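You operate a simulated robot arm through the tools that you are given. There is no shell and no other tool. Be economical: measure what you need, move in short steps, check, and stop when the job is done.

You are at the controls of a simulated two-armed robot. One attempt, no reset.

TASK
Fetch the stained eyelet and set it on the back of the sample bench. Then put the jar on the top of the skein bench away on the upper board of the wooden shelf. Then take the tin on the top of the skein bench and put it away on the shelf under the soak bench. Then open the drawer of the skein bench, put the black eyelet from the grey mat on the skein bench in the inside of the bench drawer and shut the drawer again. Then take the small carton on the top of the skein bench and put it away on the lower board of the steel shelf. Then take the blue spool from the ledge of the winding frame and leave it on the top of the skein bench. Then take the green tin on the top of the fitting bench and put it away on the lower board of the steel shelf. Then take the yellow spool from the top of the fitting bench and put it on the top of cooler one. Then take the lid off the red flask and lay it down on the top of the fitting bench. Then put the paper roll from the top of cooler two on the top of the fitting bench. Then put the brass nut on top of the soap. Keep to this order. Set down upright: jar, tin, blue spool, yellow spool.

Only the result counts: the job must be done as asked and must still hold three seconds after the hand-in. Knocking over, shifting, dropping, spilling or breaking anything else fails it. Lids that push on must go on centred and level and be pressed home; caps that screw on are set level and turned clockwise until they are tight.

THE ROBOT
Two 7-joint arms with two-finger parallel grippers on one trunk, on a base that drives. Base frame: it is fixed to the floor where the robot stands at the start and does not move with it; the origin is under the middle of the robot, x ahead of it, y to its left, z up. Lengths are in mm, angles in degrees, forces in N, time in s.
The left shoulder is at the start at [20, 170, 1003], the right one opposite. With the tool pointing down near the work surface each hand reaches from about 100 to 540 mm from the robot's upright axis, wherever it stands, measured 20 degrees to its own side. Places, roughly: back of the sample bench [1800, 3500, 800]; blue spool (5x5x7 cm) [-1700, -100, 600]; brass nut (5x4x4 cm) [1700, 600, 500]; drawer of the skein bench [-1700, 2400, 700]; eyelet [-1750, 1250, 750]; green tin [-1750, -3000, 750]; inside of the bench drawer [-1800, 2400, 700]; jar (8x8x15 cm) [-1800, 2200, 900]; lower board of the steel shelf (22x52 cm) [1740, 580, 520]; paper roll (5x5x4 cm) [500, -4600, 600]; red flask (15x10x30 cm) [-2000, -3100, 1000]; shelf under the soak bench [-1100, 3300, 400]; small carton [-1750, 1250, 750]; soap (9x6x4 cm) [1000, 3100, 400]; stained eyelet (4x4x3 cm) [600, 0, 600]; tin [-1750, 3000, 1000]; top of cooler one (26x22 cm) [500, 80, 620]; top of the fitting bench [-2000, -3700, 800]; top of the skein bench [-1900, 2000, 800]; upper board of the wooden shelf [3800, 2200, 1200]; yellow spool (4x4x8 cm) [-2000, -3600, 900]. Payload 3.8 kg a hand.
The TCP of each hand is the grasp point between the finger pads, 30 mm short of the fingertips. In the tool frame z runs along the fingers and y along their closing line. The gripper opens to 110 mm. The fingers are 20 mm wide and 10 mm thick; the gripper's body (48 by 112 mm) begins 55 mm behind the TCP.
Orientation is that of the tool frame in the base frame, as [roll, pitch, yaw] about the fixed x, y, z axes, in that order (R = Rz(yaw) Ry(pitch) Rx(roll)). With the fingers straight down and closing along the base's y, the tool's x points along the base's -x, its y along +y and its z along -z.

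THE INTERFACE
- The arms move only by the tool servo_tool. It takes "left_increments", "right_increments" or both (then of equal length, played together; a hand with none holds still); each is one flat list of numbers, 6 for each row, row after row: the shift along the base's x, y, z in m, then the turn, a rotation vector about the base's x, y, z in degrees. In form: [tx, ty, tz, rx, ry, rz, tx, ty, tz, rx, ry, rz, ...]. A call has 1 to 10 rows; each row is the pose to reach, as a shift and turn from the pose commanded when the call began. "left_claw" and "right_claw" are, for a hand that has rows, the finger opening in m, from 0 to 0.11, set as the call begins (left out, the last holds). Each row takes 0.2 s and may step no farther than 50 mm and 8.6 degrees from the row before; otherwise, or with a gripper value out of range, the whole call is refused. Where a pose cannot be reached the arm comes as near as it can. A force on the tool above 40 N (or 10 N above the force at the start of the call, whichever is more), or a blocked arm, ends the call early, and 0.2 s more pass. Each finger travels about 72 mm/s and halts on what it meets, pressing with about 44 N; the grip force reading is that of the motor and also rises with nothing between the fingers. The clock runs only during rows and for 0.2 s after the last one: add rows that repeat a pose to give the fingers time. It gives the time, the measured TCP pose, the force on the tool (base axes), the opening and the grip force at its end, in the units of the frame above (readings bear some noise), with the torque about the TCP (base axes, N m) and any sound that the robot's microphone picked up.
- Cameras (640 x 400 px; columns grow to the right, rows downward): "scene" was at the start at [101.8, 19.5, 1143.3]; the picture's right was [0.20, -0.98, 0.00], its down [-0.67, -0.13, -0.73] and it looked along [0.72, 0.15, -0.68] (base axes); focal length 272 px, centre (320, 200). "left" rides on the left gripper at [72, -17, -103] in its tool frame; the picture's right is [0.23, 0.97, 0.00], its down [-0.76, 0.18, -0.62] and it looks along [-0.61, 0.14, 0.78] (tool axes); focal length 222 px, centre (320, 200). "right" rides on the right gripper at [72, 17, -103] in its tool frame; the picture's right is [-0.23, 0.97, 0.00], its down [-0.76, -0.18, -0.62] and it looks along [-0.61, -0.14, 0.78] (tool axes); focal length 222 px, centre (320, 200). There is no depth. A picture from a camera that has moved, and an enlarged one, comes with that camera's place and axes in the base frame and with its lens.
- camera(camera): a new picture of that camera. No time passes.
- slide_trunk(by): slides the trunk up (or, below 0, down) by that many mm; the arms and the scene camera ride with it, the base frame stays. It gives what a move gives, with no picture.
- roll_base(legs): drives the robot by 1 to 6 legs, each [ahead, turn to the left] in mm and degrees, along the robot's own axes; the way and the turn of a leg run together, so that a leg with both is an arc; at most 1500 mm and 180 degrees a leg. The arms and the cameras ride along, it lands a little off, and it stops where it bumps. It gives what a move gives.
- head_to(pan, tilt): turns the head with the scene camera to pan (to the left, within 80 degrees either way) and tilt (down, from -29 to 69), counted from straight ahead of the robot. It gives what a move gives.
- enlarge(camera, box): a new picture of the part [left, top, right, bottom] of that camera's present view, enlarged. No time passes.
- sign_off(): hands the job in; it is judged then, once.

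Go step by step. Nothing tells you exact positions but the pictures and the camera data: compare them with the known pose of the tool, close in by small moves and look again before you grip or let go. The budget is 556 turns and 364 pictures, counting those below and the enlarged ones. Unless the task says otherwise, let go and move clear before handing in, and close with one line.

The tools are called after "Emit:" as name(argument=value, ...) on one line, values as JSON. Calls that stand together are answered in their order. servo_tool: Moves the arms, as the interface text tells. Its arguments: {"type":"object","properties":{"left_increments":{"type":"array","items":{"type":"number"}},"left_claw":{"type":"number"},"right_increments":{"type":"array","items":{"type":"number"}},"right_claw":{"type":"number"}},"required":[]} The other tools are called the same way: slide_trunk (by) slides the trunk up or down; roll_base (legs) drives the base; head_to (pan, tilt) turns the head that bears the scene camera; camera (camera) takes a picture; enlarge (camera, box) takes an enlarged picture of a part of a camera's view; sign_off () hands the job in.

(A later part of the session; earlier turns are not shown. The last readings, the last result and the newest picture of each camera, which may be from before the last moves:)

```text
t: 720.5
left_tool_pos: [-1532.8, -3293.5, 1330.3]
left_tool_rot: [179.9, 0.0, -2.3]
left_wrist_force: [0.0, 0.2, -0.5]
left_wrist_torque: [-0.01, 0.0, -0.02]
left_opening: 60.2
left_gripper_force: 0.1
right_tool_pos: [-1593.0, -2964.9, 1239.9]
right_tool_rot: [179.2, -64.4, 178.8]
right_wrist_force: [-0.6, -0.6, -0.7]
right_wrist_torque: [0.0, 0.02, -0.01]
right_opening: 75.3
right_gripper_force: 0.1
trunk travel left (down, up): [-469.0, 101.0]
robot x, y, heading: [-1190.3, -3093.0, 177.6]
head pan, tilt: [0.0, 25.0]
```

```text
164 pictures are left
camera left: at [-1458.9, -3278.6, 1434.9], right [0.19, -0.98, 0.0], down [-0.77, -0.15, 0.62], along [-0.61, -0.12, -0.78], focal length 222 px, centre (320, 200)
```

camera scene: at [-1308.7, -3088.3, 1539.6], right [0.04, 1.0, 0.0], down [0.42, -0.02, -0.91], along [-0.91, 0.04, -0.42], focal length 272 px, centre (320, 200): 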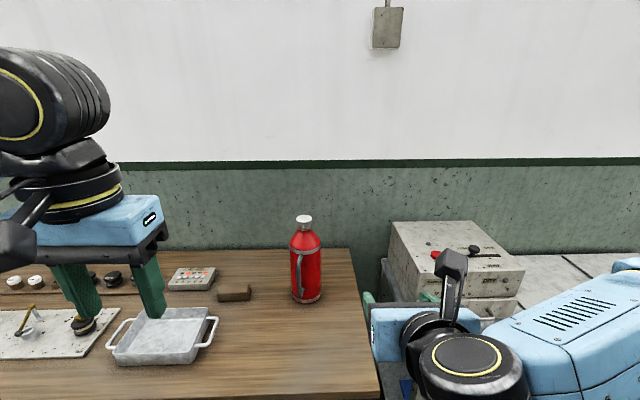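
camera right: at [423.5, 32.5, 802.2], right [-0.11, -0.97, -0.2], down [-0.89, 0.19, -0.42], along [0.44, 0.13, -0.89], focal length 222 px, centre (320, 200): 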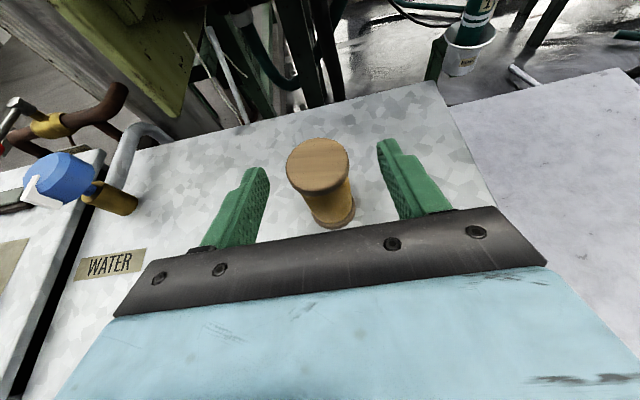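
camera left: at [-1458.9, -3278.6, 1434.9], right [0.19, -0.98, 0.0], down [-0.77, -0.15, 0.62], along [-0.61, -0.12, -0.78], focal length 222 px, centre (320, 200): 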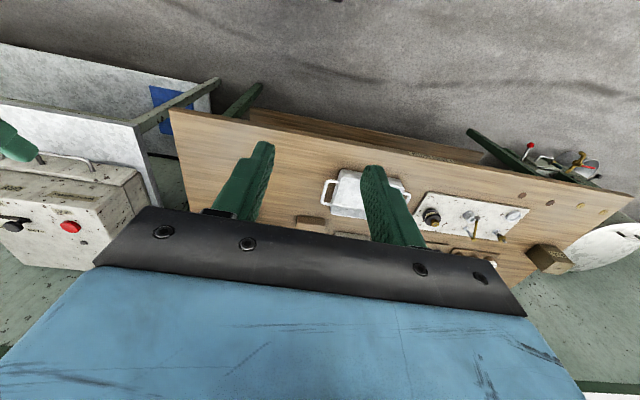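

Emit:
roll_base(legs=[[280, 0]])

Emit:
servo_tool(left_increments=[-0.02, 0.04, -0.01, 0, 0, 0, -0.04, 0.08, -0.02, 0, 0, 0, -0.06, 0.12, -0.03, 0, 0, 0, -0.085, 0.155, -0.045, 0, 0, 0, -0.12, 0.17, -0.06, 0, 0, 0, -0.16, 0.17, -0.075, 0, 0, 0, -0.19, 0.17, -0.09, 0, 0, 0, -0.19, 0.17, -0.09, 0, 0, 0], left_claw=0.09)

Emit:
camera(camera="left")

Emit:
camera(camera="scene")

```text
t: 722.4
left_tool_pos: [-1813.1, -3279.3, 1331.0]
left_tool_rot: [180.0, 0.1, -2.6]
left_wrist_force: [0.0, 0.1, 0.6]
left_wrist_torque: [0.02, -0.02, 0.02]
left_opening: 59.9
left_gripper_force: 0.0
right_tool_pos: [-1870.3, -2950.7, 1240.8]
right_tool_rot: [179.3, -64.4, 178.5]
right_wrist_force: [0.4, -0.4, 0.3]
right_wrist_torque: [0.03, 0.02, -0.01]
right_opening: 75.1
right_gripper_force: 0.2
trunk travel left (down, up): [-469.0, 101.0]
robot x, y, heading: [-1474.5, -3082.0, 177.3]
head pan, tilt: [0.0, 25.0]
```

```text
t: 724.2
left_tool_pos: [-2000.0, -3110.2, 1241.6]
left_tool_rot: [179.9, 0.0, -2.7]
left_wrist_force: [-0.3, 0.3, -0.1]
left_wrist_torque: [-0.01, -0.01, 0.02]
left_opening: 90.0
left_gripper_force: 0.0
right_tool_pos: [-1870.7, -2950.2, 1240.2]
right_tool_rot: [179.1, -64.3, 178.5]
right_wrist_force: [-0.2, -0.4, -0.1]
right_wrist_torque: [0.0, -0.01, 0.02]
right_opening: 75.1
right_gripper_force: 0.0
trunk travel left (down, up): [-469.0, 101.0]
robot x, y, heading: [-1471.9, -3081.9, 177.2]
head pan, tilt: [0.0, 25.0]
```

```text
163 pictures are left
camera left: at [-1926.3, -3096.0, 1346.5], right [0.18, -0.98, 0.0], down [-0.77, -0.14, 0.62], along [-0.61, -0.12, -0.78], focal length 222 px, centre (320, 200)
```

left: 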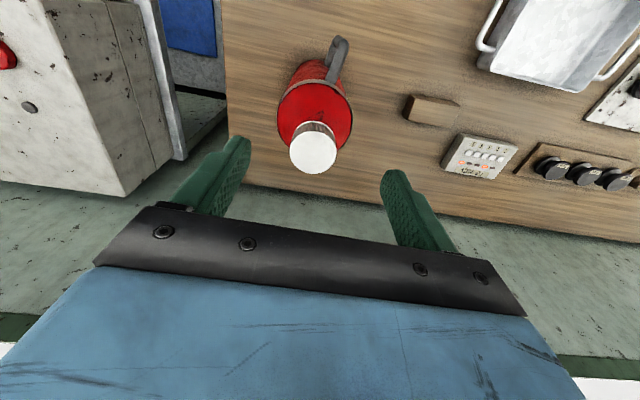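

```text
162 pictures are left
camera scene: at [-1586.8, -3075.9, 1539.7], right [0.05, 1.0, 0.0], down [0.42, -0.02, -0.91], along [-0.91, 0.04, -0.42], focal length 272 px, centre (320, 200)
```

scene: 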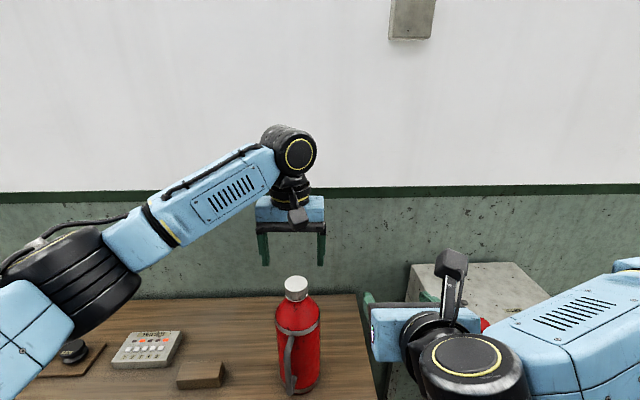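

Emit:
servo_tool(left_increments=[-0.015, 0.002, -0.01, 0, 0, 0, -0.025, 0.003, -0.035, 0, 0, 0, -0.025, 0.003, -0.055, 0, 0, 0, -0.025, 0.003, -0.055, 0, 0, 0])

Emit:
camera(camera="left")

```text
t: 725.2
left_tool_pos: [-2027.0, -3104.6, 1186.3]
left_tool_rot: [180.0, 0.0, -2.6]
left_wrist_force: [-0.6, 0.0, -0.5]
left_wrist_torque: [0.03, 0.01, -0.01]
left_opening: 89.9
left_gripper_force: 0.1
right_tool_pos: [-1871.0, -2951.9, 1240.0]
right_tool_rot: [179.2, -64.4, 178.5]
right_wrist_force: [0.5, 0.0, 0.2]
right_wrist_torque: [0.02, 0.03, 0.01]
right_opening: 75.0
right_gripper_force: 0.1
trunk travel left (down, up): [-469.0, 101.0]
robot x, y, heading: [-1475.3, -3084.0, 177.4]
head pan, tilt: [0.0, 25.0]
```

```text
161 pictures are left
camera left: at [-1953.6, -3090.8, 1290.6], right [0.18, -0.98, 0.0], down [-0.77, -0.14, 0.62], along [-0.61, -0.12, -0.78], focal length 222 px, centre (320, 200)
```

left: 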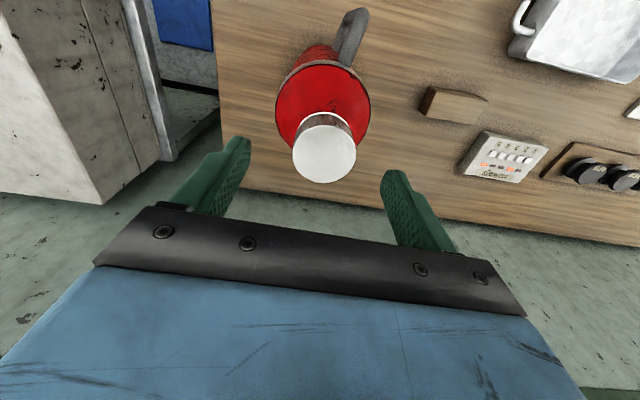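

Emit:
servo_tool(left_increments=[0.002, -0.003, -0.015, 0, 0, 0, 0.003, -0.003, -0.028, 0, 0, 0, 0.003, -0.003, -0.034, 0, 0, 0, 0.003, -0.003, -0.034, 0, 0, 0])

Emit:
camera(camera="left")

Emit:
enlarge(camera="scene", box=[220, 190, 380, 330])

```text
t: 726.2
left_tool_pos: [-2024.6, -3109.5, 1150.8]
left_tool_rot: [179.9, 0.0, -2.6]
left_wrist_force: [-0.7, 0.1, 0.2]
left_wrist_torque: [0.02, 0.03, 0.01]
left_opening: 90.1
left_gripper_force: 0.0
right_tool_pos: [-1869.1, -2952.2, 1239.8]
right_tool_rot: [179.1, -64.3, 178.5]
right_wrist_force: [0.1, -1.4, 0.4]
right_wrist_torque: [-0.02, 0.01, 0.03]
right_opening: 75.0
right_gripper_force: 0.0
trunk travel left (down, up): [-469.0, 101.0]
robot x, y, heading: [-1473.6, -3082.1, 177.2]
head pan, tilt: [0.0, 25.0]
```

```text
160 pictures are left
camera left: at [-1951.3, -3094.4, 1256.0], right [0.18, -0.98, 0.0], down [-0.77, -0.14, 0.62], along [-0.61, -0.12, -0.78], focal length 222 px, centre (320, 200)
```

left: 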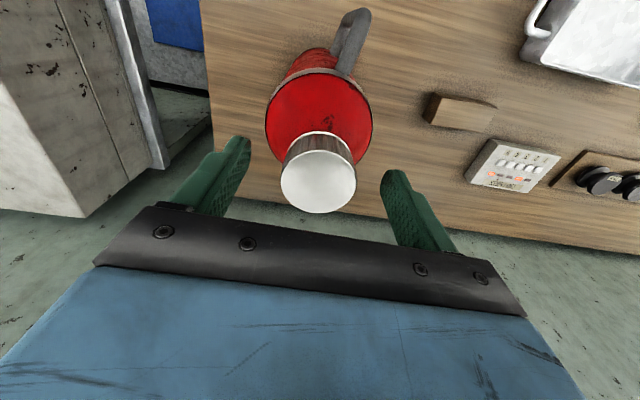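

```text
2.86 times, centred on (300, 260) of scene
camera zoom: at [-1587.2, -3075.6, 1539.7], right [0.05, 1.0, 0.0], down [0.42, -0.02, -0.91], along [-0.91, 0.04, -0.42], focal length 778 px, centre (377, 29)
```

zoom: 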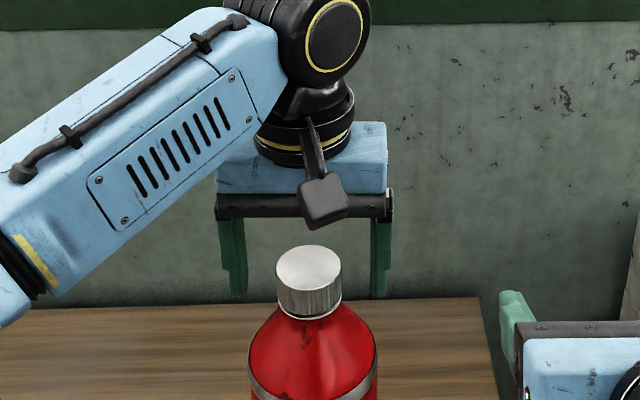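

The lid is between the fingers. I'll close on it.

Emit:
servo_tool(left_increments=[0.003, 0.002, 0.002, 0, 0, 0, 0.003, 0.002, 0.002, 0, 0, 0, 0.003, 0.002, 0.002, 0, 0, 0, 0.003, 0.002, 0.002, 0, 0, 0], left_claw=0.03)

Emit:
camera(camera="left")

```text
t: 727.2
left_tool_pos: [-2021.5, -3107.2, 1152.7]
left_tool_rot: [179.8, 0.0, -2.6]
left_wrist_force: [-0.3, -2.1, 0.6]
left_wrist_torque: [-0.16, -0.04, 0.0]
left_opening: 46.2
left_gripper_force: 44.5
right_tool_pos: [-1870.7, -2951.4, 1241.0]
right_tool_rot: [179.1, -64.3, 178.6]
right_wrist_force: [-0.6, -0.2, -0.7]
right_wrist_torque: [0.01, 0.01, 0.04]
right_opening: 75.0
right_gripper_force: 0.1
trunk travel left (down, up): [-469.0, 101.0]
robot x, y, heading: [-1475.2, -3087.0, 177.5]
head pan, tilt: [0.0, 25.0]
```

```text
158 pictures are left
camera left: at [-1947.5, -3093.3, 1257.5], right [0.18, -0.98, 0.0], down [-0.77, -0.14, 0.62], along [-0.61, -0.12, -0.78], focal length 222 px, centre (320, 200)
```

left: 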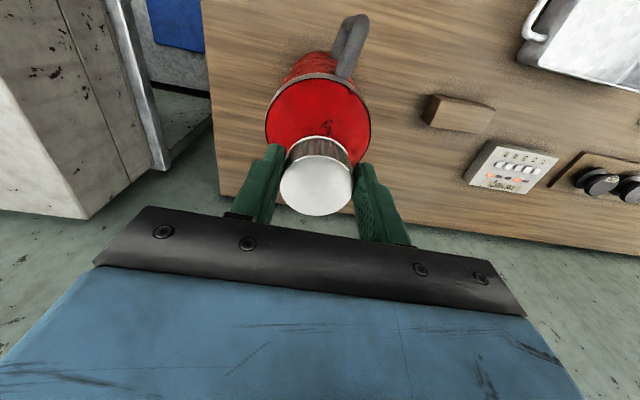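

Test: I'll lift 4 mm and read the force.

Emit:
servo_tool(left_increments=[0, 0, 0.002, 0, 0, 0, 0, 0, 0.004, 0, 0, 0, 0, 0, 0.004, 0, 0, 0])

Emit:
camera(camera="left")

```text
t: 728.0
left_tool_pos: [-2021.8, -3107.4, 1156.9]
left_tool_rot: [180.0, -0.1, -2.7]
left_wrist_force: [0.0, 0.5, -9.2]
left_wrist_torque: [0.04, -0.05, 0.03]
left_opening: 46.3
left_gripper_force: 43.4
right_tool_pos: [-1870.7, -2950.9, 1239.1]
right_tool_rot: [179.1, -64.4, 178.5]
right_wrist_force: [-0.3, -0.1, -0.9]
right_wrist_torque: [0.02, 0.01, 0.03]
right_opening: 75.2
right_gripper_force: 0.1
trunk travel left (down, up): [-469.0, 101.0]
robot x, y, heading: [-1470.8, -3083.9, 177.7]
head pan, tilt: [0.0, 25.0]
```

```text
157 pictures are left
camera left: at [-1948.0, -3093.2, 1261.3], right [0.18, -0.98, 0.0], down [-0.77, -0.14, 0.62], along [-0.61, -0.12, -0.78], focal length 222 px, centre (320, 200)
```

left: 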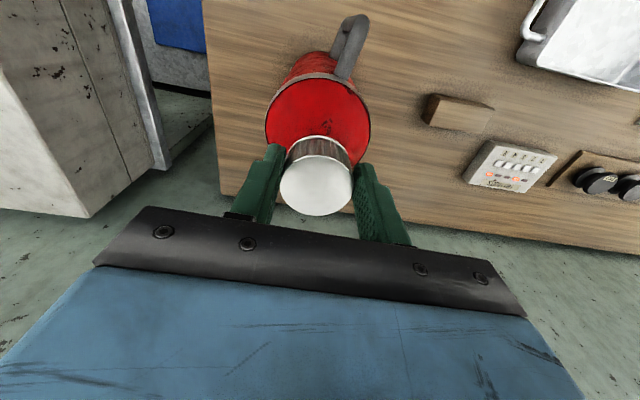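

The flask came up with the lid (9 N), so it's threaded. I'll set it back down and turn counter-clockwise.

Emit:
servo_tool(left_increments=[0, 0, -0.003, 0, 0, 0, 0, 0, -0.0045, 0, 0, 0])

Emit:
servo_tool(left_increments=[0, 0, 0, 0, 0, 8, 0, 0, 0, 0, 0, 16, 0, 0, 0, 0, 0, 24, 0, 0, 0, 0, 0, 32, 0, 0, 0, 0, 0, 40, 0, 0, 0, 0, 0, 40])

Emit:
camera(camera="left")

Emit:
enlarge(camera="scene", box=[220, 190, 380, 400])

```text
t: 728.6
left_tool_pos: [-2022.2, -3107.7, 1153.4]
left_tool_rot: [179.9, 0.0, -2.6]
left_wrist_force: [1.6, -0.3, -1.3]
left_wrist_torque: [0.08, -0.36, -0.03]
left_opening: 46.1
left_gripper_force: 44.3
right_tool_pos: [-1869.9, -2951.6, 1239.7]
right_tool_rot: [179.2, -64.5, 178.5]
right_wrist_force: [0.9, 0.2, -0.5]
right_wrist_torque: [-0.03, -0.02, 0.02]
right_opening: 74.9
right_gripper_force: 0.1
trunk travel left (down, up): [-469.0, 101.0]
robot x, y, heading: [-1472.9, -3082.3, 177.3]
head pan, tilt: [0.0, 25.0]
```

```text
t: 730.0
left_tool_pos: [-2020.1, -3107.9, 1153.8]
left_tool_rot: [179.8, -0.1, 37.5]
left_wrist_force: [0.6, -1.8, 0.9]
left_wrist_torque: [-0.17, -0.05, 0.01]
left_opening: 46.2
left_gripper_force: 43.5
right_tool_pos: [-1869.2, -2952.0, 1240.2]
right_tool_rot: [179.1, -64.4, 178.5]
right_wrist_force: [0.2, 0.3, 0.3]
right_wrist_torque: [-0.01, 0.02, 0.01]
right_opening: 74.8
right_gripper_force: 0.0
trunk travel left (down, up): [-469.0, 101.0]
robot x, y, heading: [-1472.9, -3084.1, 177.4]
head pan, tilt: [0.0, 25.0]
```

```text
156 pictures are left
camera left: at [-1972.9, -3049.7, 1257.7], right [0.77, -0.63, 0.0], down [-0.5, -0.6, 0.62], along [-0.39, -0.48, -0.78], focal length 222 px, centre (320, 200)
```

left: 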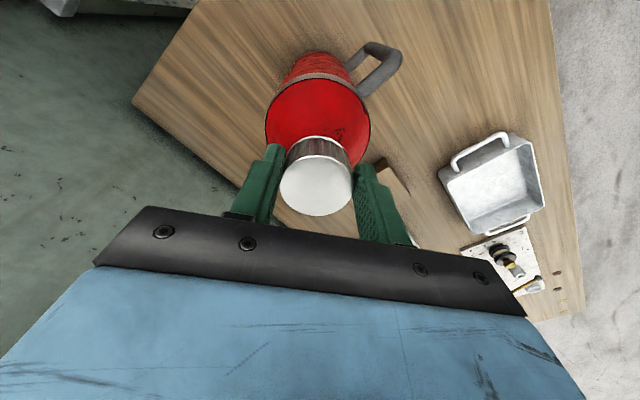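

```text
1.90 times, centred on (300, 295) of scene
camera zoom: at [-1587.0, -3075.9, 1539.7], right [0.05, 1.0, 0.0], down [0.42, -0.02, -0.91], along [-0.91, 0.04, -0.42], focal length 519 px, centre (358, 19)
```

zoom: 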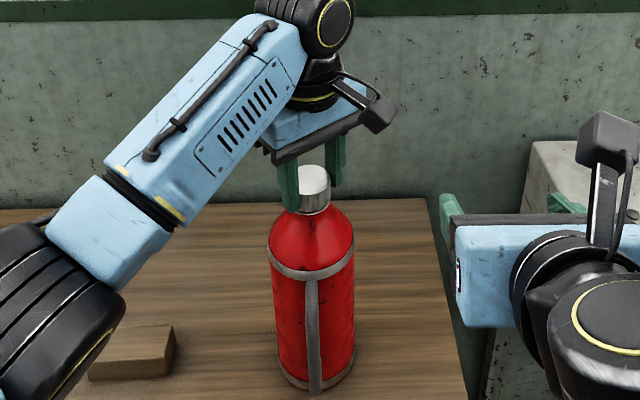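

The flask turned partly with the lid. I'll press down a little for friction on its base and turn further.

Emit:
servo_tool(left_increments=[0, 0, -0.003, 0, 0, 0, 0, 0, -0.003, 0, 0, 0])

Emit:
servo_tool(left_increments=[0, 0, 0, 0, 0, 6, 0, 0, 0, 0, 0, 12, 0, 0, 0, 0, 0, 18, 0, 0, 0, 0, 0, 24, 0, 0, 0, 0, 0, 30, 0, 0, 0, 0, 0, 36, 0, 0, 0, 0, 0, 40])

Emit:
enlarge(camera="scene", box=[220, 190, 380, 400])

```text
t: 730.6
left_tool_pos: [-2020.2, -3107.9, 1153.6]
left_tool_rot: [-180.0, 0.1, 37.5]
left_wrist_force: [1.1, -2.8, 16.4]
left_wrist_torque: [-0.26, -0.58, -0.03]
left_opening: 46.1
left_gripper_force: 44.8
right_tool_pos: [-1869.0, -2952.4, 1241.5]
right_tool_rot: [179.2, -64.5, 178.6]
right_wrist_force: [-0.5, 0.9, 0.3]
right_wrist_torque: [-0.01, -0.01, -0.01]
right_opening: 75.1
right_gripper_force: 0.0
trunk travel left (down, up): [-469.0, 101.0]
robot x, y, heading: [-1474.1, -3084.3, 177.2]
head pan, tilt: [0.0, 25.0]
```

```text
t: 732.2
left_tool_pos: [-2020.2, -3106.4, 1153.6]
left_tool_rot: [-179.8, 0.0, 77.5]
left_wrist_force: [-4.6, 2.3, 26.0]
left_wrist_torque: [0.21, 0.55, -0.06]
left_opening: 46.0
left_gripper_force: 44.0
right_tool_pos: [-1870.2, -2951.8, 1241.1]
right_tool_rot: [179.2, -64.5, 178.5]
right_wrist_force: [1.1, 1.0, 0.3]
right_wrist_torque: [0.0, 0.0, -0.01]
right_opening: 74.7
right_gripper_force: 0.1
trunk travel left (down, up): [-469.0, 101.0]
robot x, y, heading: [-1474.9, -3080.4, 177.5]
head pan, tilt: [0.0, 25.0]
```

```text
1.90 times, centred on (300, 295) of scene
camera zoom: at [-1585.4, -3075.0, 1539.9], right [0.05, 1.0, 0.0], down [0.42, -0.02, -0.91], along [-0.91, 0.04, -0.42], focal length 519 px, centre (358, 19)
```

zoom: 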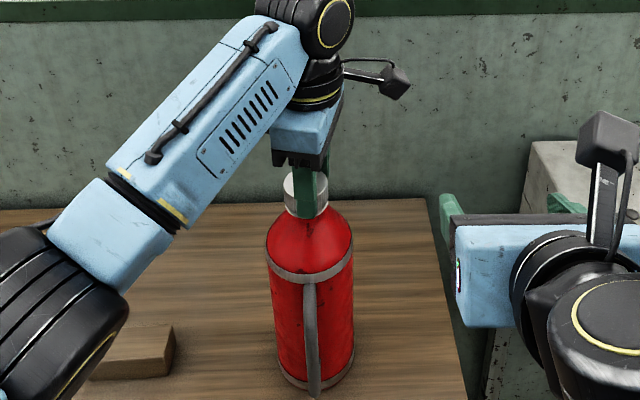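

That worked: the flask stayed still and the lid turned and is rising. I'll continue turning.

Emit:
servo_tool(left_increments=[0, 0, 0.001, 0, 0, 7, 0, 0, 0.001, 0, 0, 14, 0, 0, 0.001, 0, 0, 21, 0, 0, 0.001, 0, 0, 28, 0, 0, 0.001, 0, 0, 35, 0, 0, 0.001, 0, 0, 42, 0, 0, 0.001, 0, 0, 49, 0, 0, 0.001, 0, 0, 56])

Emit:
enlarge(camera="scene", box=[220, 190, 380, 400])

```text
t: 734.0
left_tool_pos: [-2020.1, -3107.0, 1154.7]
left_tool_rot: [-179.9, -0.3, 133.5]
left_wrist_force: [-4.0, -3.2, 25.6]
left_wrist_torque: [-0.38, 0.43, -0.08]
left_opening: 45.9
left_gripper_force: 44.2
right_tool_pos: [-1869.1, -2952.1, 1241.1]
right_tool_rot: [179.1, -64.5, 178.5]
right_wrist_force: [0.7, -0.9, 0.5]
right_wrist_torque: [-0.02, -0.02, -0.02]
right_opening: 75.0
right_gripper_force: 0.1
trunk travel left (down, up): [-469.0, 101.0]
robot x, y, heading: [-1476.1, -3084.6, 177.7]
head pan, tilt: [0.0, 25.0]
```

```text
1.90 times, centred on (300, 295) of scene
camera zoom: at [-1585.2, -3075.9, 1539.9], right [0.05, 1.0, 0.0], down [0.42, -0.02, -0.91], along [-0.91, 0.04, -0.42], focal length 519 px, centre (358, 19)
```

zoom: 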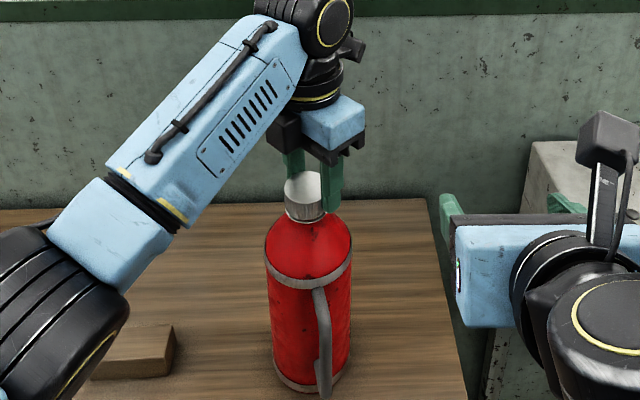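

Emit:
servo_tool(left_increments=[0, 0, -0.0005, 0, 0, 5, 0, 0, -0.0005, 0, 0, 10, 0, 0, -0.0005, 0, 0, 15, 0, 0, 0, 0, 0, 20, 0, 0, 0, 0, 0, 25, 0, 0, 0, 0, 0, 30, 0, 0, 0, 0, 0, 35, 0, 0, 0, 0, 0, 40])

Emit:
enlarge(camera="scene", box=[220, 190, 380, 400])

```text
t: 734.7
left_tool_pos: [-2035.5, -3103.8, 1151.1]
left_tool_rot: [-179.7, -0.6, 144.4]
left_wrist_force: [3.0, -3.7, 14.4]
left_wrist_torque: [-0.61, -1.1, 0.01]
left_opening: 45.9
left_gripper_force: 43.9
left hand out of reach, approached as far as the arm can: row 1, 2, 3
right_tool_pos: [-1869.3, -2951.5, 1239.7]
right_tool_rot: [179.2, -64.5, 178.6]
right_wrist_force: [-0.3, -0.4, -0.4]
right_wrist_torque: [-0.01, 0.04, -0.04]
right_opening: 74.8
right_gripper_force: 0.1
trunk travel left (down, up): [-469.0, 101.0]
robot x, y, heading: [-1474.5, -3082.1, 177.4]
head pan, tilt: [0.0, 25.0]
stopped in row 3 (left hand): the force on the tool passed its limit at 40 N (the readings are from after the stop); the commanded pose is now the measured one
```

```text
1.90 times, centred on (300, 295) of scene
camera zoom: at [-1586.7, -3075.8, 1539.4], right [0.05, 1.0, 0.0], down [0.42, -0.02, -0.91], along [-0.91, 0.04, -0.42], focal length 519 px, centre (358, 19)
```

zoom: 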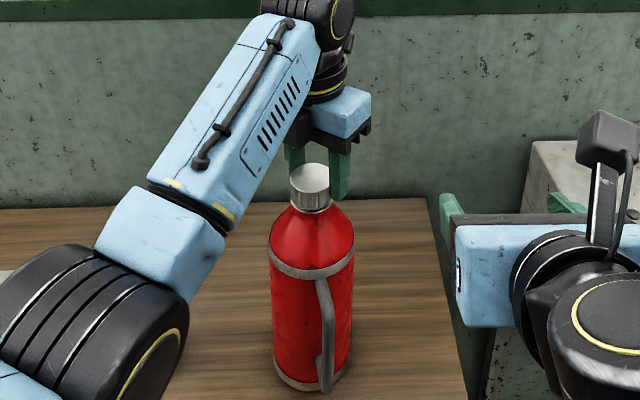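

The wrist hit its range limit and nudged the flask. I'll move back to the upright position and check before releasing.

Emit:
servo_tool(left_increments=[0.005, -0.001, 0.001, 0, 0, -4, 0.01, -0.002, 0.002, 0, 0, -8, 0.015, -0.003, 0.003, 0, 0, -11, 0.015, -0.003, 0.003, 0, 0, -11])

Emit:
enlarge(camera="scene", box=[220, 190, 380, 400])

```text
t: 735.7
left_tool_pos: [-2021.1, -3105.2, 1151.5]
left_tool_rot: [-180.0, -0.6, 133.3]
left_wrist_force: [-1.5, 2.4, -1.3]
left_wrist_torque: [1.09, 0.37, -0.04]
left_opening: 45.9
left_gripper_force: 44.2
right_tool_pos: [-1870.9, -2950.8, 1239.3]
right_tool_rot: [179.3, -64.4, 178.5]
right_wrist_force: [0.1, 0.4, 0.7]
right_wrist_torque: [0.02, 0.01, 0.01]
right_opening: 74.9
right_gripper_force: 0.0
trunk travel left (down, up): [-469.0, 101.0]
robot x, y, heading: [-1471.6, -3088.1, 177.3]
head pan, tilt: [0.0, 25.0]
```

```text
1.90 times, centred on (300, 295) of scene
camera zoom: at [-1587.2, -3075.3, 1539.6], right [0.05, 1.0, 0.0], down [0.42, -0.02, -0.91], along [-0.91, 0.04, -0.42], focal length 519 px, centre (358, 19)
```

zoom: 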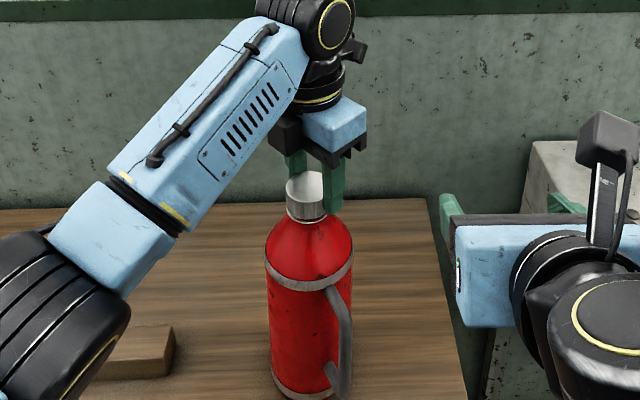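

Emit:
servo_tool(left_increments=[0, 0, 0.001, 0, 0, 0, 0, 0, 0.001, 0, 0, 0, 0, 0, 0.001, 0, 0, 0], left_claw=0.085)

Emit:
camera(camera="left")

Emit:
enlarge(camera="scene", box=[220, 190, 380, 400])

```text
t: 736.5
left_tool_pos: [-2022.1, -3105.5, 1153.5]
left_tool_rot: [-179.8, -0.6, 133.2]
left_wrist_force: [-0.1, -0.1, 0.2]
left_wrist_torque: [0.0, -0.01, -0.03]
left_opening: 85.0
left_gripper_force: 0.1
right_tool_pos: [-1871.0, -2952.4, 1240.0]
right_tool_rot: [179.2, -64.4, 178.6]
right_wrist_force: [0.8, -0.4, -0.1]
right_wrist_torque: [0.0, 0.0, 0.01]
right_opening: 74.7
right_gripper_force: 0.1
trunk travel left (down, up): [-469.0, 101.0]
robot x, y, heading: [-1475.5, -3086.6, 177.3]
head pan, tilt: [0.0, 25.0]
```

```text
150 pictures are left
camera left: at [-2082.2, -3065.5, 1258.3], right [0.55, 0.83, 0.0], down [0.66, -0.44, 0.62], along [0.51, -0.34, -0.79], focal length 222 px, centre (320, 200)
```

left: 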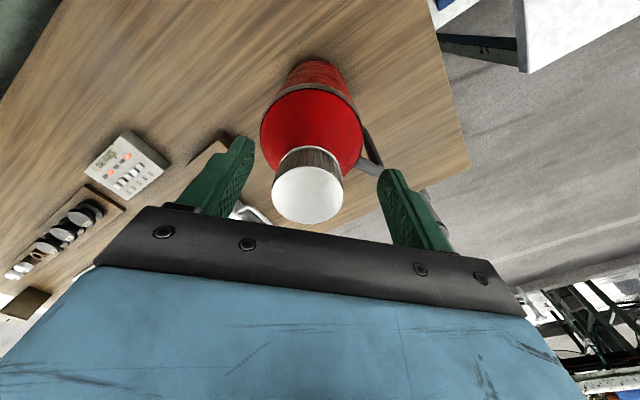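

```text
1.90 times, centred on (300, 295) of scene
camera zoom: at [-1587.2, -3075.7, 1539.6], right [0.05, 1.0, 0.0], down [0.42, -0.02, -0.91], along [-0.91, 0.04, -0.42], focal length 519 px, centre (358, 19)
```

zoom: 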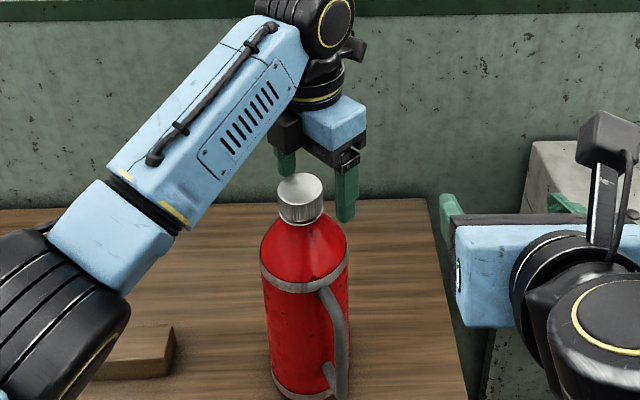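

The flask is stable and the lid partly unscrewed. I'll raise, rewind the wrist and regrip centred.

Emit:
servo_tool(left_increments=[0, 0, 0.04, 0, 0, -5, 0, 0, 0.06, 0, 0, -13, 0, 0, 0.06, 0, 0, -21.5, 0, 0, 0.06, 0, 0, -30, 0, 0, 0.06, 0, 0, -38.5, 0, 0, 0.06, 0, 0, -47, 0, 0, 0.06, 0, 0, -55.5, 0, 0, 0.06, 0, 0, -64, 0, 0, 0.06, 0, 0, -72.5, 0, 0, 0.06, 0, 0, -81])

Emit:
servo_tool(left_increments=[0, 0, 0, 0, 0, -8.5, 0, 0, 0, 0, 0, -17, 0, 0, 0, 0, 0, -25.5, 0, 0, 0, 0, 0, -34, 0, 0, 0, 0, 0, -42.5, 0, 0, 0, 0, 0, -51, 0, 0, 0, 0, 0, -59.5, 0, 0, 0, 0, 0, -68, 0, 0, 0, 0, 0, -76.5, 0, 0, 0, 0, 0, -85])

Emit:
servo_tool(left_increments=[0, 0, 0, 0, 0, -8.5, 0, 0, 0, 0, 0, -17, 0, 0, 0, 0, 0, -25.5, 0, 0, 0, 0, 0, -34, 0, 0, 0, 0, 0, -42.5, 0, 0, 0, 0, 0, -51, 0, 0, 0, 0, 0, -59.5, 0, 0, 0, 0, 0, -68])

Emit:
camera(camera="left")

```text
t: 738.7
left_tool_pos: [-2020.8, -3106.4, 1214.8]
left_tool_rot: [-179.8, -0.4, 52.2]
left_wrist_force: [-1.3, 0.0, -0.3]
left_wrist_torque: [-0.03, 0.0, -0.02]
left_opening: 85.1
left_gripper_force: 0.0
left hand out of reach, approached as far as the arm can: row 1
right_tool_pos: [-1869.9, -2951.1, 1240.0]
right_tool_rot: [179.2, -64.3, 178.5]
right_wrist_force: [0.3, 0.2, -0.1]
right_wrist_torque: [-0.01, 0.01, -0.05]
right_opening: 75.0
right_gripper_force: 0.1
trunk travel left (down, up): [-469.0, 101.0]
robot x, y, heading: [-1472.9, -3082.4, 177.1]
head pan, tilt: [0.0, 25.0]
```

```text
t: 740.9
left_tool_pos: [-2020.7, -3105.0, 1214.2]
left_tool_rot: [-179.8, -0.4, -32.8]
left_wrist_force: [0.0, 0.7, 0.0]
left_wrist_torque: [-0.01, 0.0, 0.0]
left_opening: 85.0
left_gripper_force: 0.1
right_tool_pos: [-1869.7, -2951.3, 1240.3]
right_tool_rot: [179.2, -64.4, 178.4]
right_wrist_force: [-0.4, -0.2, 0.1]
right_wrist_torque: [-0.01, -0.02, 0.0]
right_opening: 74.9
right_gripper_force: 0.0
trunk travel left (down, up): [-469.0, 101.0]
robot x, y, heading: [-1472.1, -3082.0, 177.8]
head pan, tilt: [0.0, 25.0]
```

```text
t: 742.7
left_tool_pos: [-2020.6, -3107.1, 1214.1]
left_tool_rot: [-179.7, -0.6, -100.7]
left_wrist_force: [-0.1, 0.8, -0.1]
left_wrist_torque: [0.0, 0.0, -0.01]
left_opening: 85.2
left_gripper_force: 0.0
right_tool_pos: [-1871.3, -2951.5, 1240.8]
right_tool_rot: [179.2, -64.4, 178.5]
right_wrist_force: [0.2, -0.3, -0.4]
right_wrist_torque: [-0.03, 0.02, 0.0]
right_opening: 75.1
right_gripper_force: 0.1
trunk travel left (down, up): [-469.0, 101.0]
robot x, y, heading: [-1471.9, -3082.5, 177.4]
head pan, tilt: [0.0, 25.0]
```

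```text
148 pictures are left
camera left: at [-2017.1, -3179.8, 1318.8], right [-1.0, -0.04, 0.0], down [-0.03, 0.79, 0.62], along [-0.02, 0.62, -0.79], focal length 222 px, centre (320, 200)
```

left: 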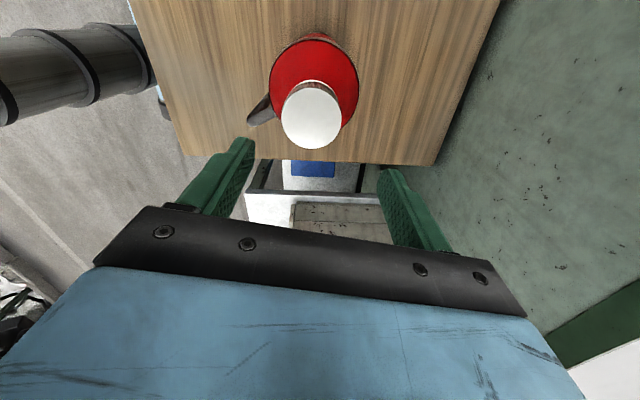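

Emit:
servo_tool(left_increments=[0.003, -0.008, 0, 0, 0, 0, 0.005, -0.015, -0.015, 0, 0, 0, 0.005, -0.015, -0.025, 0, 0, 0])

Emit:
camera(camera="left")

Emit:
enlarge(camera="scene", box=[220, 190, 380, 400])

```text
t: 743.5
left_tool_pos: [-2015.1, -3121.1, 1188.9]
left_tool_rot: [-179.8, -0.6, -100.6]
left_wrist_force: [0.1, 0.5, -0.3]
left_wrist_torque: [-0.03, 0.02, 0.04]
left_opening: 85.0
left_gripper_force: 0.1
right_tool_pos: [-1870.2, -2951.2, 1239.2]
right_tool_rot: [179.2, -64.5, 178.4]
right_wrist_force: [0.0, 0.0, -0.1]
right_wrist_torque: [0.02, 0.02, 0.0]
right_opening: 75.0
right_gripper_force: 0.0
trunk travel left (down, up): [-469.0, 101.0]
robot x, y, heading: [-1473.7, -3083.7, 177.8]
head pan, tilt: [0.0, 25.0]
```

```text
147 pictures are left
camera left: at [-2011.6, -3194.8, 1293.1], right [-1.0, -0.04, 0.0], down [-0.04, 0.79, 0.62], along [-0.03, 0.61, -0.79], focal length 222 px, centre (320, 200)
```

left: 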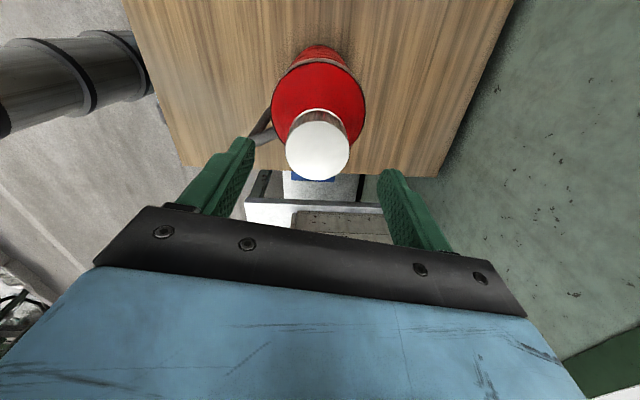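

```text
1.90 times, centred on (300, 295) of scene
camera zoom: at [-1587.1, -3075.5, 1539.6], right [0.05, 1.0, 0.0], down [0.42, -0.02, -0.91], along [-0.91, 0.04, -0.42], focal length 519 px, centre (358, 19)
```

zoom: 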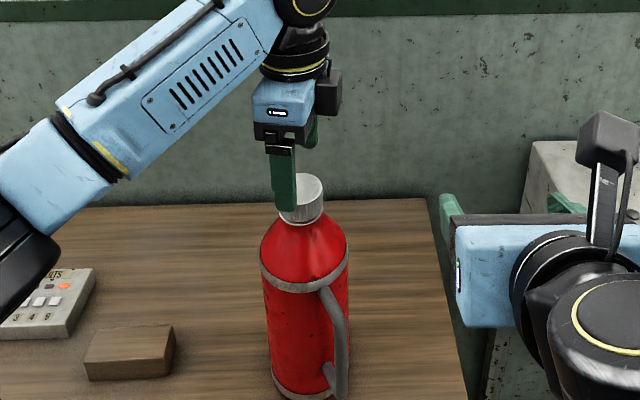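

Emit:
servo_tool(left_increments=[0.001, -0.004, -0.015, 0, 0, 0, 0.001, -0.004, -0.03, 0, 0, 0, 0.001, -0.004, -0.037, 0, 0, 0, 0.001, -0.004, -0.037, 0, 0, 0])

Emit:
camera(camera="left")

```text
t: 744.5
left_tool_pos: [-2016.0, -3125.4, 1151.9]
left_tool_rot: [-179.9, -0.6, -100.6]
left_wrist_force: [0.0, 0.6, 0.2]
left_wrist_torque: [-0.01, 0.0, -0.03]
left_opening: 84.8
left_gripper_force: 0.1
right_tool_pos: [-1871.3, -2950.9, 1241.2]
right_tool_rot: [179.1, -64.4, 178.5]
right_wrist_force: [-0.1, 0.4, -1.4]
right_wrist_torque: [0.0, -0.01, 0.0]
right_opening: 75.4
right_gripper_force: 0.1
trunk travel left (down, up): [-469.0, 101.0]
robot x, y, heading: [-1474.1, -3082.7, 177.1]
head pan, tilt: [0.0, 25.0]
```

```text
145 pictures are left
camera left: at [-2010.8, -3198.8, 1256.8], right [-1.0, -0.04, 0.0], down [-0.04, 0.79, 0.62], along [-0.03, 0.61, -0.79], focal length 222 px, centre (320, 200)
```

left: 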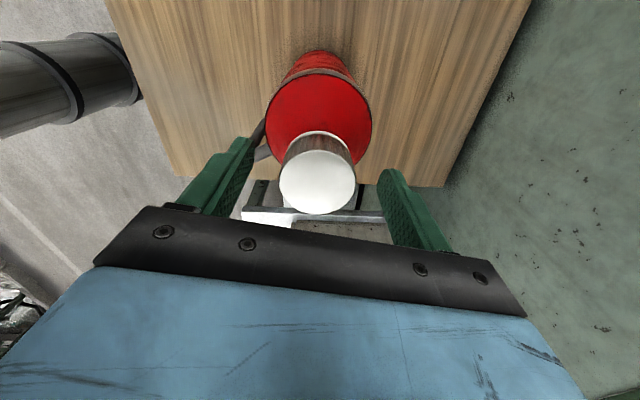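

Emit:
servo_tool(left_increments=[0, 0, 0, 0, 0, 0, 0, 0, 0, 0, 0, 0, 0, 0, 0, 0, 0, 0, 0, 0, 0, 0, 0, 0], left_claw=0.03)

Emit:
servo_tool(left_increments=[0, 0, -0.002, 0, 0, 0, 0, 0, -0.003, 0, 0, 0, 0, 0, -0.003, 0, 0, 0])

```text
t: 745.5
left_tool_pos: [-2014.3, -3125.9, 1153.0]
left_tool_rot: [-179.8, -0.6, -100.5]
left_wrist_force: [0.2, -0.4, -0.4]
left_wrist_torque: [-0.03, 0.05, -0.01]
left_opening: 46.1
left_gripper_force: 44.6
right_tool_pos: [-1870.9, -2951.5, 1241.1]
right_tool_rot: [179.2, -64.3, 178.4]
right_wrist_force: [-0.6, -0.4, -0.9]
right_wrist_torque: [0.05, 0.04, -0.03]
right_opening: 75.1
right_gripper_force: 0.0
trunk travel left (down, up): [-469.0, 101.0]
robot x, y, heading: [-1472.8, -3086.8, 177.3]
head pan, tilt: [0.0, 25.0]
```

```text
t: 746.3
left_tool_pos: [-2013.5, -3125.3, 1151.3]
left_tool_rot: [179.8, -0.5, -100.6]
left_wrist_force: [-2.1, -3.4, 22.2]
left_wrist_torque: [-0.38, -0.2, -0.01]
left_opening: 46.0
left_gripper_force: 44.2
right_tool_pos: [-1870.4, -2951.4, 1240.6]
right_tool_rot: [179.0, -64.5, 178.5]
right_wrist_force: [0.3, -0.3, -0.3]
right_wrist_torque: [0.0, 0.05, -0.01]
right_opening: 75.1
right_gripper_force: 0.0
trunk travel left (down, up): [-469.0, 101.0]
robot x, y, heading: [-1475.1, -3084.9, 177.5]
head pan, tilt: [0.0, 25.0]
```

Emit:
servo_tool(left_increments=[0, 0, 0, 0, 0, 7, 0, 0, 0, 0, 0, 14, 0, 0, 0, 0, 0, 21, 0, 0, 0, 0, 0, 28, 0, 0, 0, 0, 0, 35, 0, 0, 0, 0, 0, 42, 0, 0, 0, 0, 0, 49, 0, 0, 0, 0, 0, 56, 0, 0, 0, 0, 0, 63, 0, 0, 0, 0, 0, 70])

Emit:
enlarge(camera="scene", box=[220, 190, 380, 400])

```text
t: 748.5
left_tool_pos: [-2012.7, -3125.7, 1151.7]
left_tool_rot: [-179.9, -0.2, -30.5]
left_wrist_force: [6.8, 2.6, 33.0]
left_wrist_torque: [0.22, -0.87, -0.1]
left_opening: 46.0
left_gripper_force: 44.1
right_tool_pos: [-1867.1, -2951.5, 1242.5]
right_tool_rot: [179.2, -64.5, 178.5]
right_wrist_force: [0.2, -1.1, 0.4]
right_wrist_torque: [-0.01, -0.01, 0.02]
right_opening: 75.0
right_gripper_force: 0.0
trunk travel left (down, up): [-469.0, 101.0]
robot x, y, heading: [-1471.5, -3085.1, 177.2]
head pan, tilt: [0.0, 25.0]
```

```text
1.90 times, centred on (300, 295) of scene
camera zoom: at [-1582.7, -3075.0, 1540.1], right [0.05, 1.0, 0.0], down [0.42, -0.02, -0.91], along [-0.91, 0.04, -0.42], focal length 519 px, centre (358, 19)
```

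zoom: 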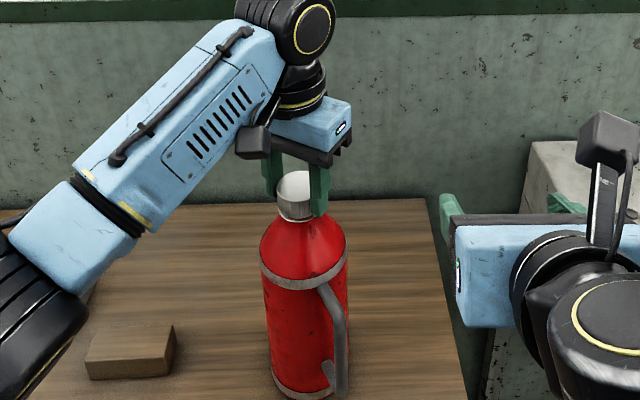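

The flask isn't turning now and the lid rises. I'll continue with slight upward relief.

Emit:
servo_tool(left_increments=[0, 0, 0.001, 0, 0, 7, 0, 0, 0.001, 0, 0, 14, 0, 0, 0.001, 0, 0, 21, 0, 0, 0.0015, 0, 0, 28, 0, 0, 0.0015, 0, 0, 35, 0, 0, 0.0015, 0, 0, 42, 0, 0, 0.002, 0, 0, 49, 0, 0, 0.002, 0, 0, 56, 0, 0, 0.002, 0, 0, 63, 0, 0, 0.002, 0, 0, 70])

Emit:
servo_tool(left_increments=[0, 0, 0.0, 0, 0, 7, 0, 0, 0.0005, 0, 0, 14, 0, 0, 0.0005, 0, 0, 21, 0, 0, 0.001, 0, 0, 28, 0, 0, 0.001, 0, 0, 35, 0, 0, 0.001, 0, 0, 42, 0, 0, 0.0015, 0, 0, 49, 0, 0, 0.0015, 0, 0, 56, 0, 0, 0.002, 0, 0, 63, 0, 0, 0.002, 0, 0, 70])

Emit:
enlarge(camera="scene", box=[220, 190, 380, 400])

```text
t: 750.7
left_tool_pos: [-2012.9, -3124.4, 1152.9]
left_tool_rot: [-179.7, -0.4, 39.5]
left_wrist_force: [1.3, 5.9, 23.7]
left_wrist_torque: [0.73, -0.12, -0.04]
left_opening: 46.2
left_gripper_force: 43.9
right_tool_pos: [-1868.0, -2950.1, 1241.6]
right_tool_rot: [179.3, -64.5, 178.5]
right_wrist_force: [0.7, 0.0, 0.3]
right_wrist_torque: [0.0, 0.01, 0.0]
right_opening: 75.3
right_gripper_force: 0.0
trunk travel left (down, up): [-469.0, 101.0]
robot x, y, heading: [-1475.2, -3084.8, 177.3]
head pan, tilt: [0.0, 25.0]
```

```text
t: 752.9
left_tool_pos: [-2014.4, -3124.8, 1152.0]
left_tool_rot: [-179.9, -0.6, 109.5]
left_wrist_force: [-0.3, 1.1, -0.7]
left_wrist_torque: [0.02, 0.04, 0.0]
left_opening: 45.9
left_gripper_force: 43.6
right_tool_pos: [-1871.1, -2951.1, 1240.6]
right_tool_rot: [179.2, -64.4, 178.5]
right_wrist_force: [-0.2, 0.6, 0.1]
right_wrist_torque: [-0.02, 0.0, -0.03]
right_opening: 74.7
right_gripper_force: 0.0
trunk travel left (down, up): [-469.0, 101.0]
robot x, y, heading: [-1474.7, -3086.3, 177.5]
head pan, tilt: [0.0, 25.0]
```

```text
1.90 times, centred on (300, 295) of scene
camera zoom: at [-1587.3, -3075.6, 1539.6], right [0.05, 1.0, 0.0], down [0.42, -0.02, -0.91], along [-0.91, 0.04, -0.42], focal length 519 px, centre (358, 19)
```

zoom: 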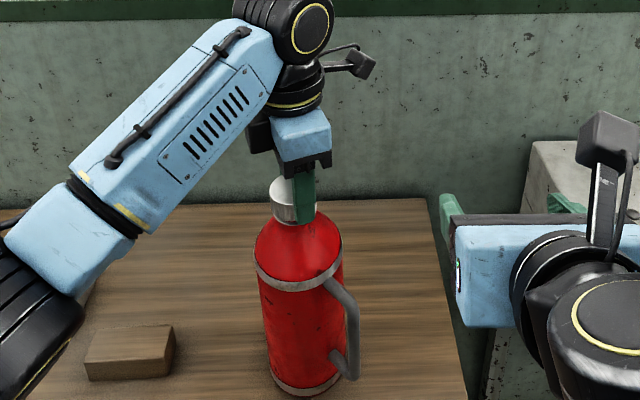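

The force dropped to zero, so the lid seems free. I'll lift it gently and check.

Emit:
servo_tool(left_increments=[0, 0, 0.004, 0, 0, 0, 0, 0, 0.008, 0, 0, 0, 0, 0, 0.01, 0, 0, 0])

Emit:
camera(camera="left")

Emit:
enlarge(camera="scene", box=[220, 190, 380, 400])

```text
t: 753.7
left_tool_pos: [-2014.4, -3124.8, 1162.4]
left_tool_rot: [-179.9, -0.5, 109.4]
left_wrist_force: [-0.9, 0.8, -0.2]
left_wrist_torque: [0.01, 0.01, 0.02]
left_opening: 45.9
left_gripper_force: 44.3
right_tool_pos: [-1870.6, -2951.8, 1240.5]
right_tool_rot: [179.1, -64.4, 178.5]
right_wrist_force: [0.0, -0.2, 0.5]
right_wrist_torque: [0.02, -0.02, -0.01]
right_opening: 75.1
right_gripper_force: 0.1
trunk travel left (down, up): [-469.0, 101.0]
robot x, y, heading: [-1473.3, -3082.0, 177.6]
head pan, tilt: [0.0, 25.0]
```

```text
142 pictures are left
camera left: at [-2053.4, -3062.9, 1267.1], right [0.84, 0.54, 0.0], down [0.42, -0.66, 0.62], along [0.33, -0.52, -0.79], focal length 222 px, centre (320, 200)
```

left: 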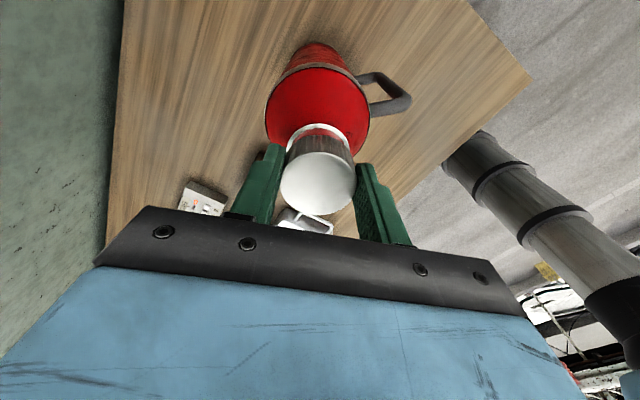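

```text
1.90 times, centred on (300, 295) of scene
camera zoom: at [-1587.3, -3075.6, 1539.6], right [0.05, 1.0, 0.0], down [0.42, -0.02, -0.91], along [-0.91, 0.04, -0.42], focal length 519 px, centre (358, 19)
```

zoom: 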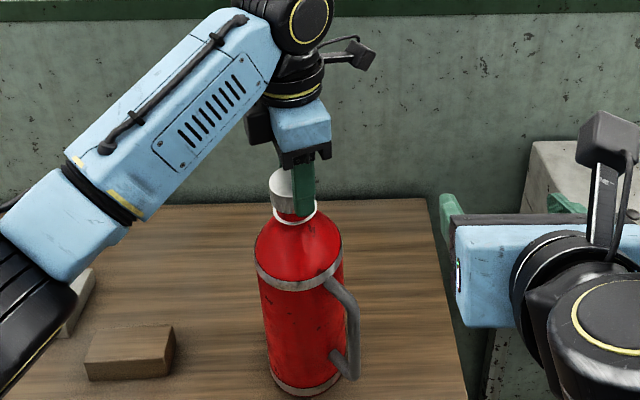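

The lid is off. I'll raise it, unwind the wrist and lay it on the free bench area near [-1810, -3190].

Emit:
servo_tool(left_increments=[0, 0, 0.04, 0, 0, 0, 0, 0, 0.08, 0, 0, -8, 0.02, 0, 0.1, 0, 0, -16, 0.06, -0.01, 0.1, 0, 0, -24, 0.1, -0.02, 0.1, 0, 0, -32, 0.14, -0.035, 0.1, 0, 0, -40, 0.18, -0.05, 0.1, 0, 0, -48, 0.205, -0.065, 0.08, 0, 0, -56, 0.205, -0.07, 0.04, 0, 0, -64, 0.205, -0.07, 0, 0, 0, -72])

Emit:
camera(camera="left")

Emit:
head_to(pan=0, tilt=40)

Emit:
camera(camera="scene")

```text
t: 755.9
left_tool_pos: [-1809.7, -3196.9, 1159.9]
left_tool_rot: [-179.8, -0.5, 37.2]
left_wrist_force: [0.2, 0.3, 0.0]
left_wrist_torque: [-0.01, 0.03, -0.04]
left_opening: 45.6
left_gripper_force: 44.8
right_tool_pos: [-1870.4, -2950.3, 1241.0]
right_tool_rot: [179.1, -64.4, 178.6]
right_wrist_force: [-0.4, -0.5, 0.5]
right_wrist_torque: [0.01, 0.0, 0.01]
right_opening: 75.1
right_gripper_force: 0.1
trunk travel left (down, up): [-469.0, 101.0]
robot x, y, heading: [-1471.7, -3086.4, 177.6]
head pan, tilt: [0.0, 25.0]
```

```text
140 pictures are left
camera left: at [-1761.5, -3139.6, 1264.8], right [0.77, -0.64, 0.0], down [-0.5, -0.61, 0.62], along [-0.39, -0.47, -0.79], focal length 222 px, centre (320, 200)
```

left: 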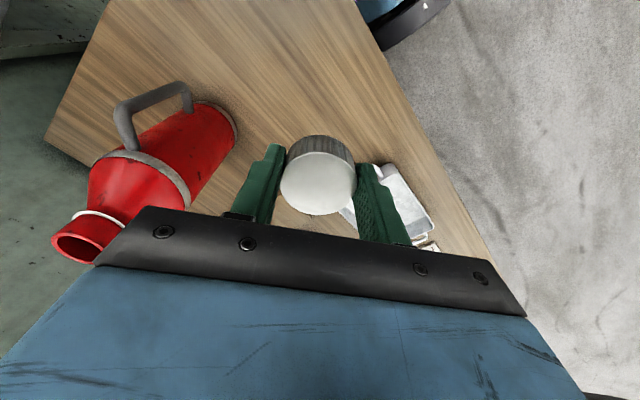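

```text
t: 756.7
left_tool_pos: [-1809.2, -3195.7, 1160.3]
left_tool_rot: [-179.8, -0.5, 37.3]
left_wrist_force: [0.4, 0.4, 0.1]
left_wrist_torque: [0.02, 0.01, 0.04]
left_opening: 46.0
left_gripper_force: 43.9
right_tool_pos: [-1870.3, -2951.6, 1240.9]
right_tool_rot: [179.2, -64.4, 178.5]
right_wrist_force: [0.7, -0.5, -0.3]
right_wrist_torque: [0.02, 0.05, 0.02]
right_opening: 75.2
right_gripper_force: 0.0
trunk travel left (down, up): [-469.0, 101.0]
robot x, y, heading: [-1474.8, -3081.8, 177.5]
head pan, tilt: [0.0, 40.0]
```

```text
139 pictures are left
camera scene: at [-1580.0, -3076.0, 1516.4], right [0.05, 1.0, 0.0], down [0.64, -0.03, -0.77], along [-0.77, 0.04, -0.64], focal length 272 px, centre (320, 200)
```

scene: 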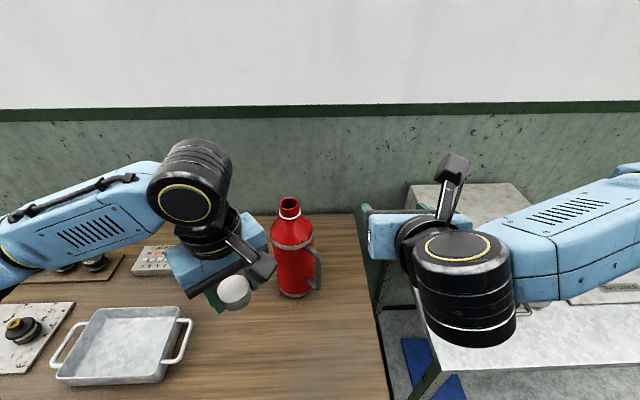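

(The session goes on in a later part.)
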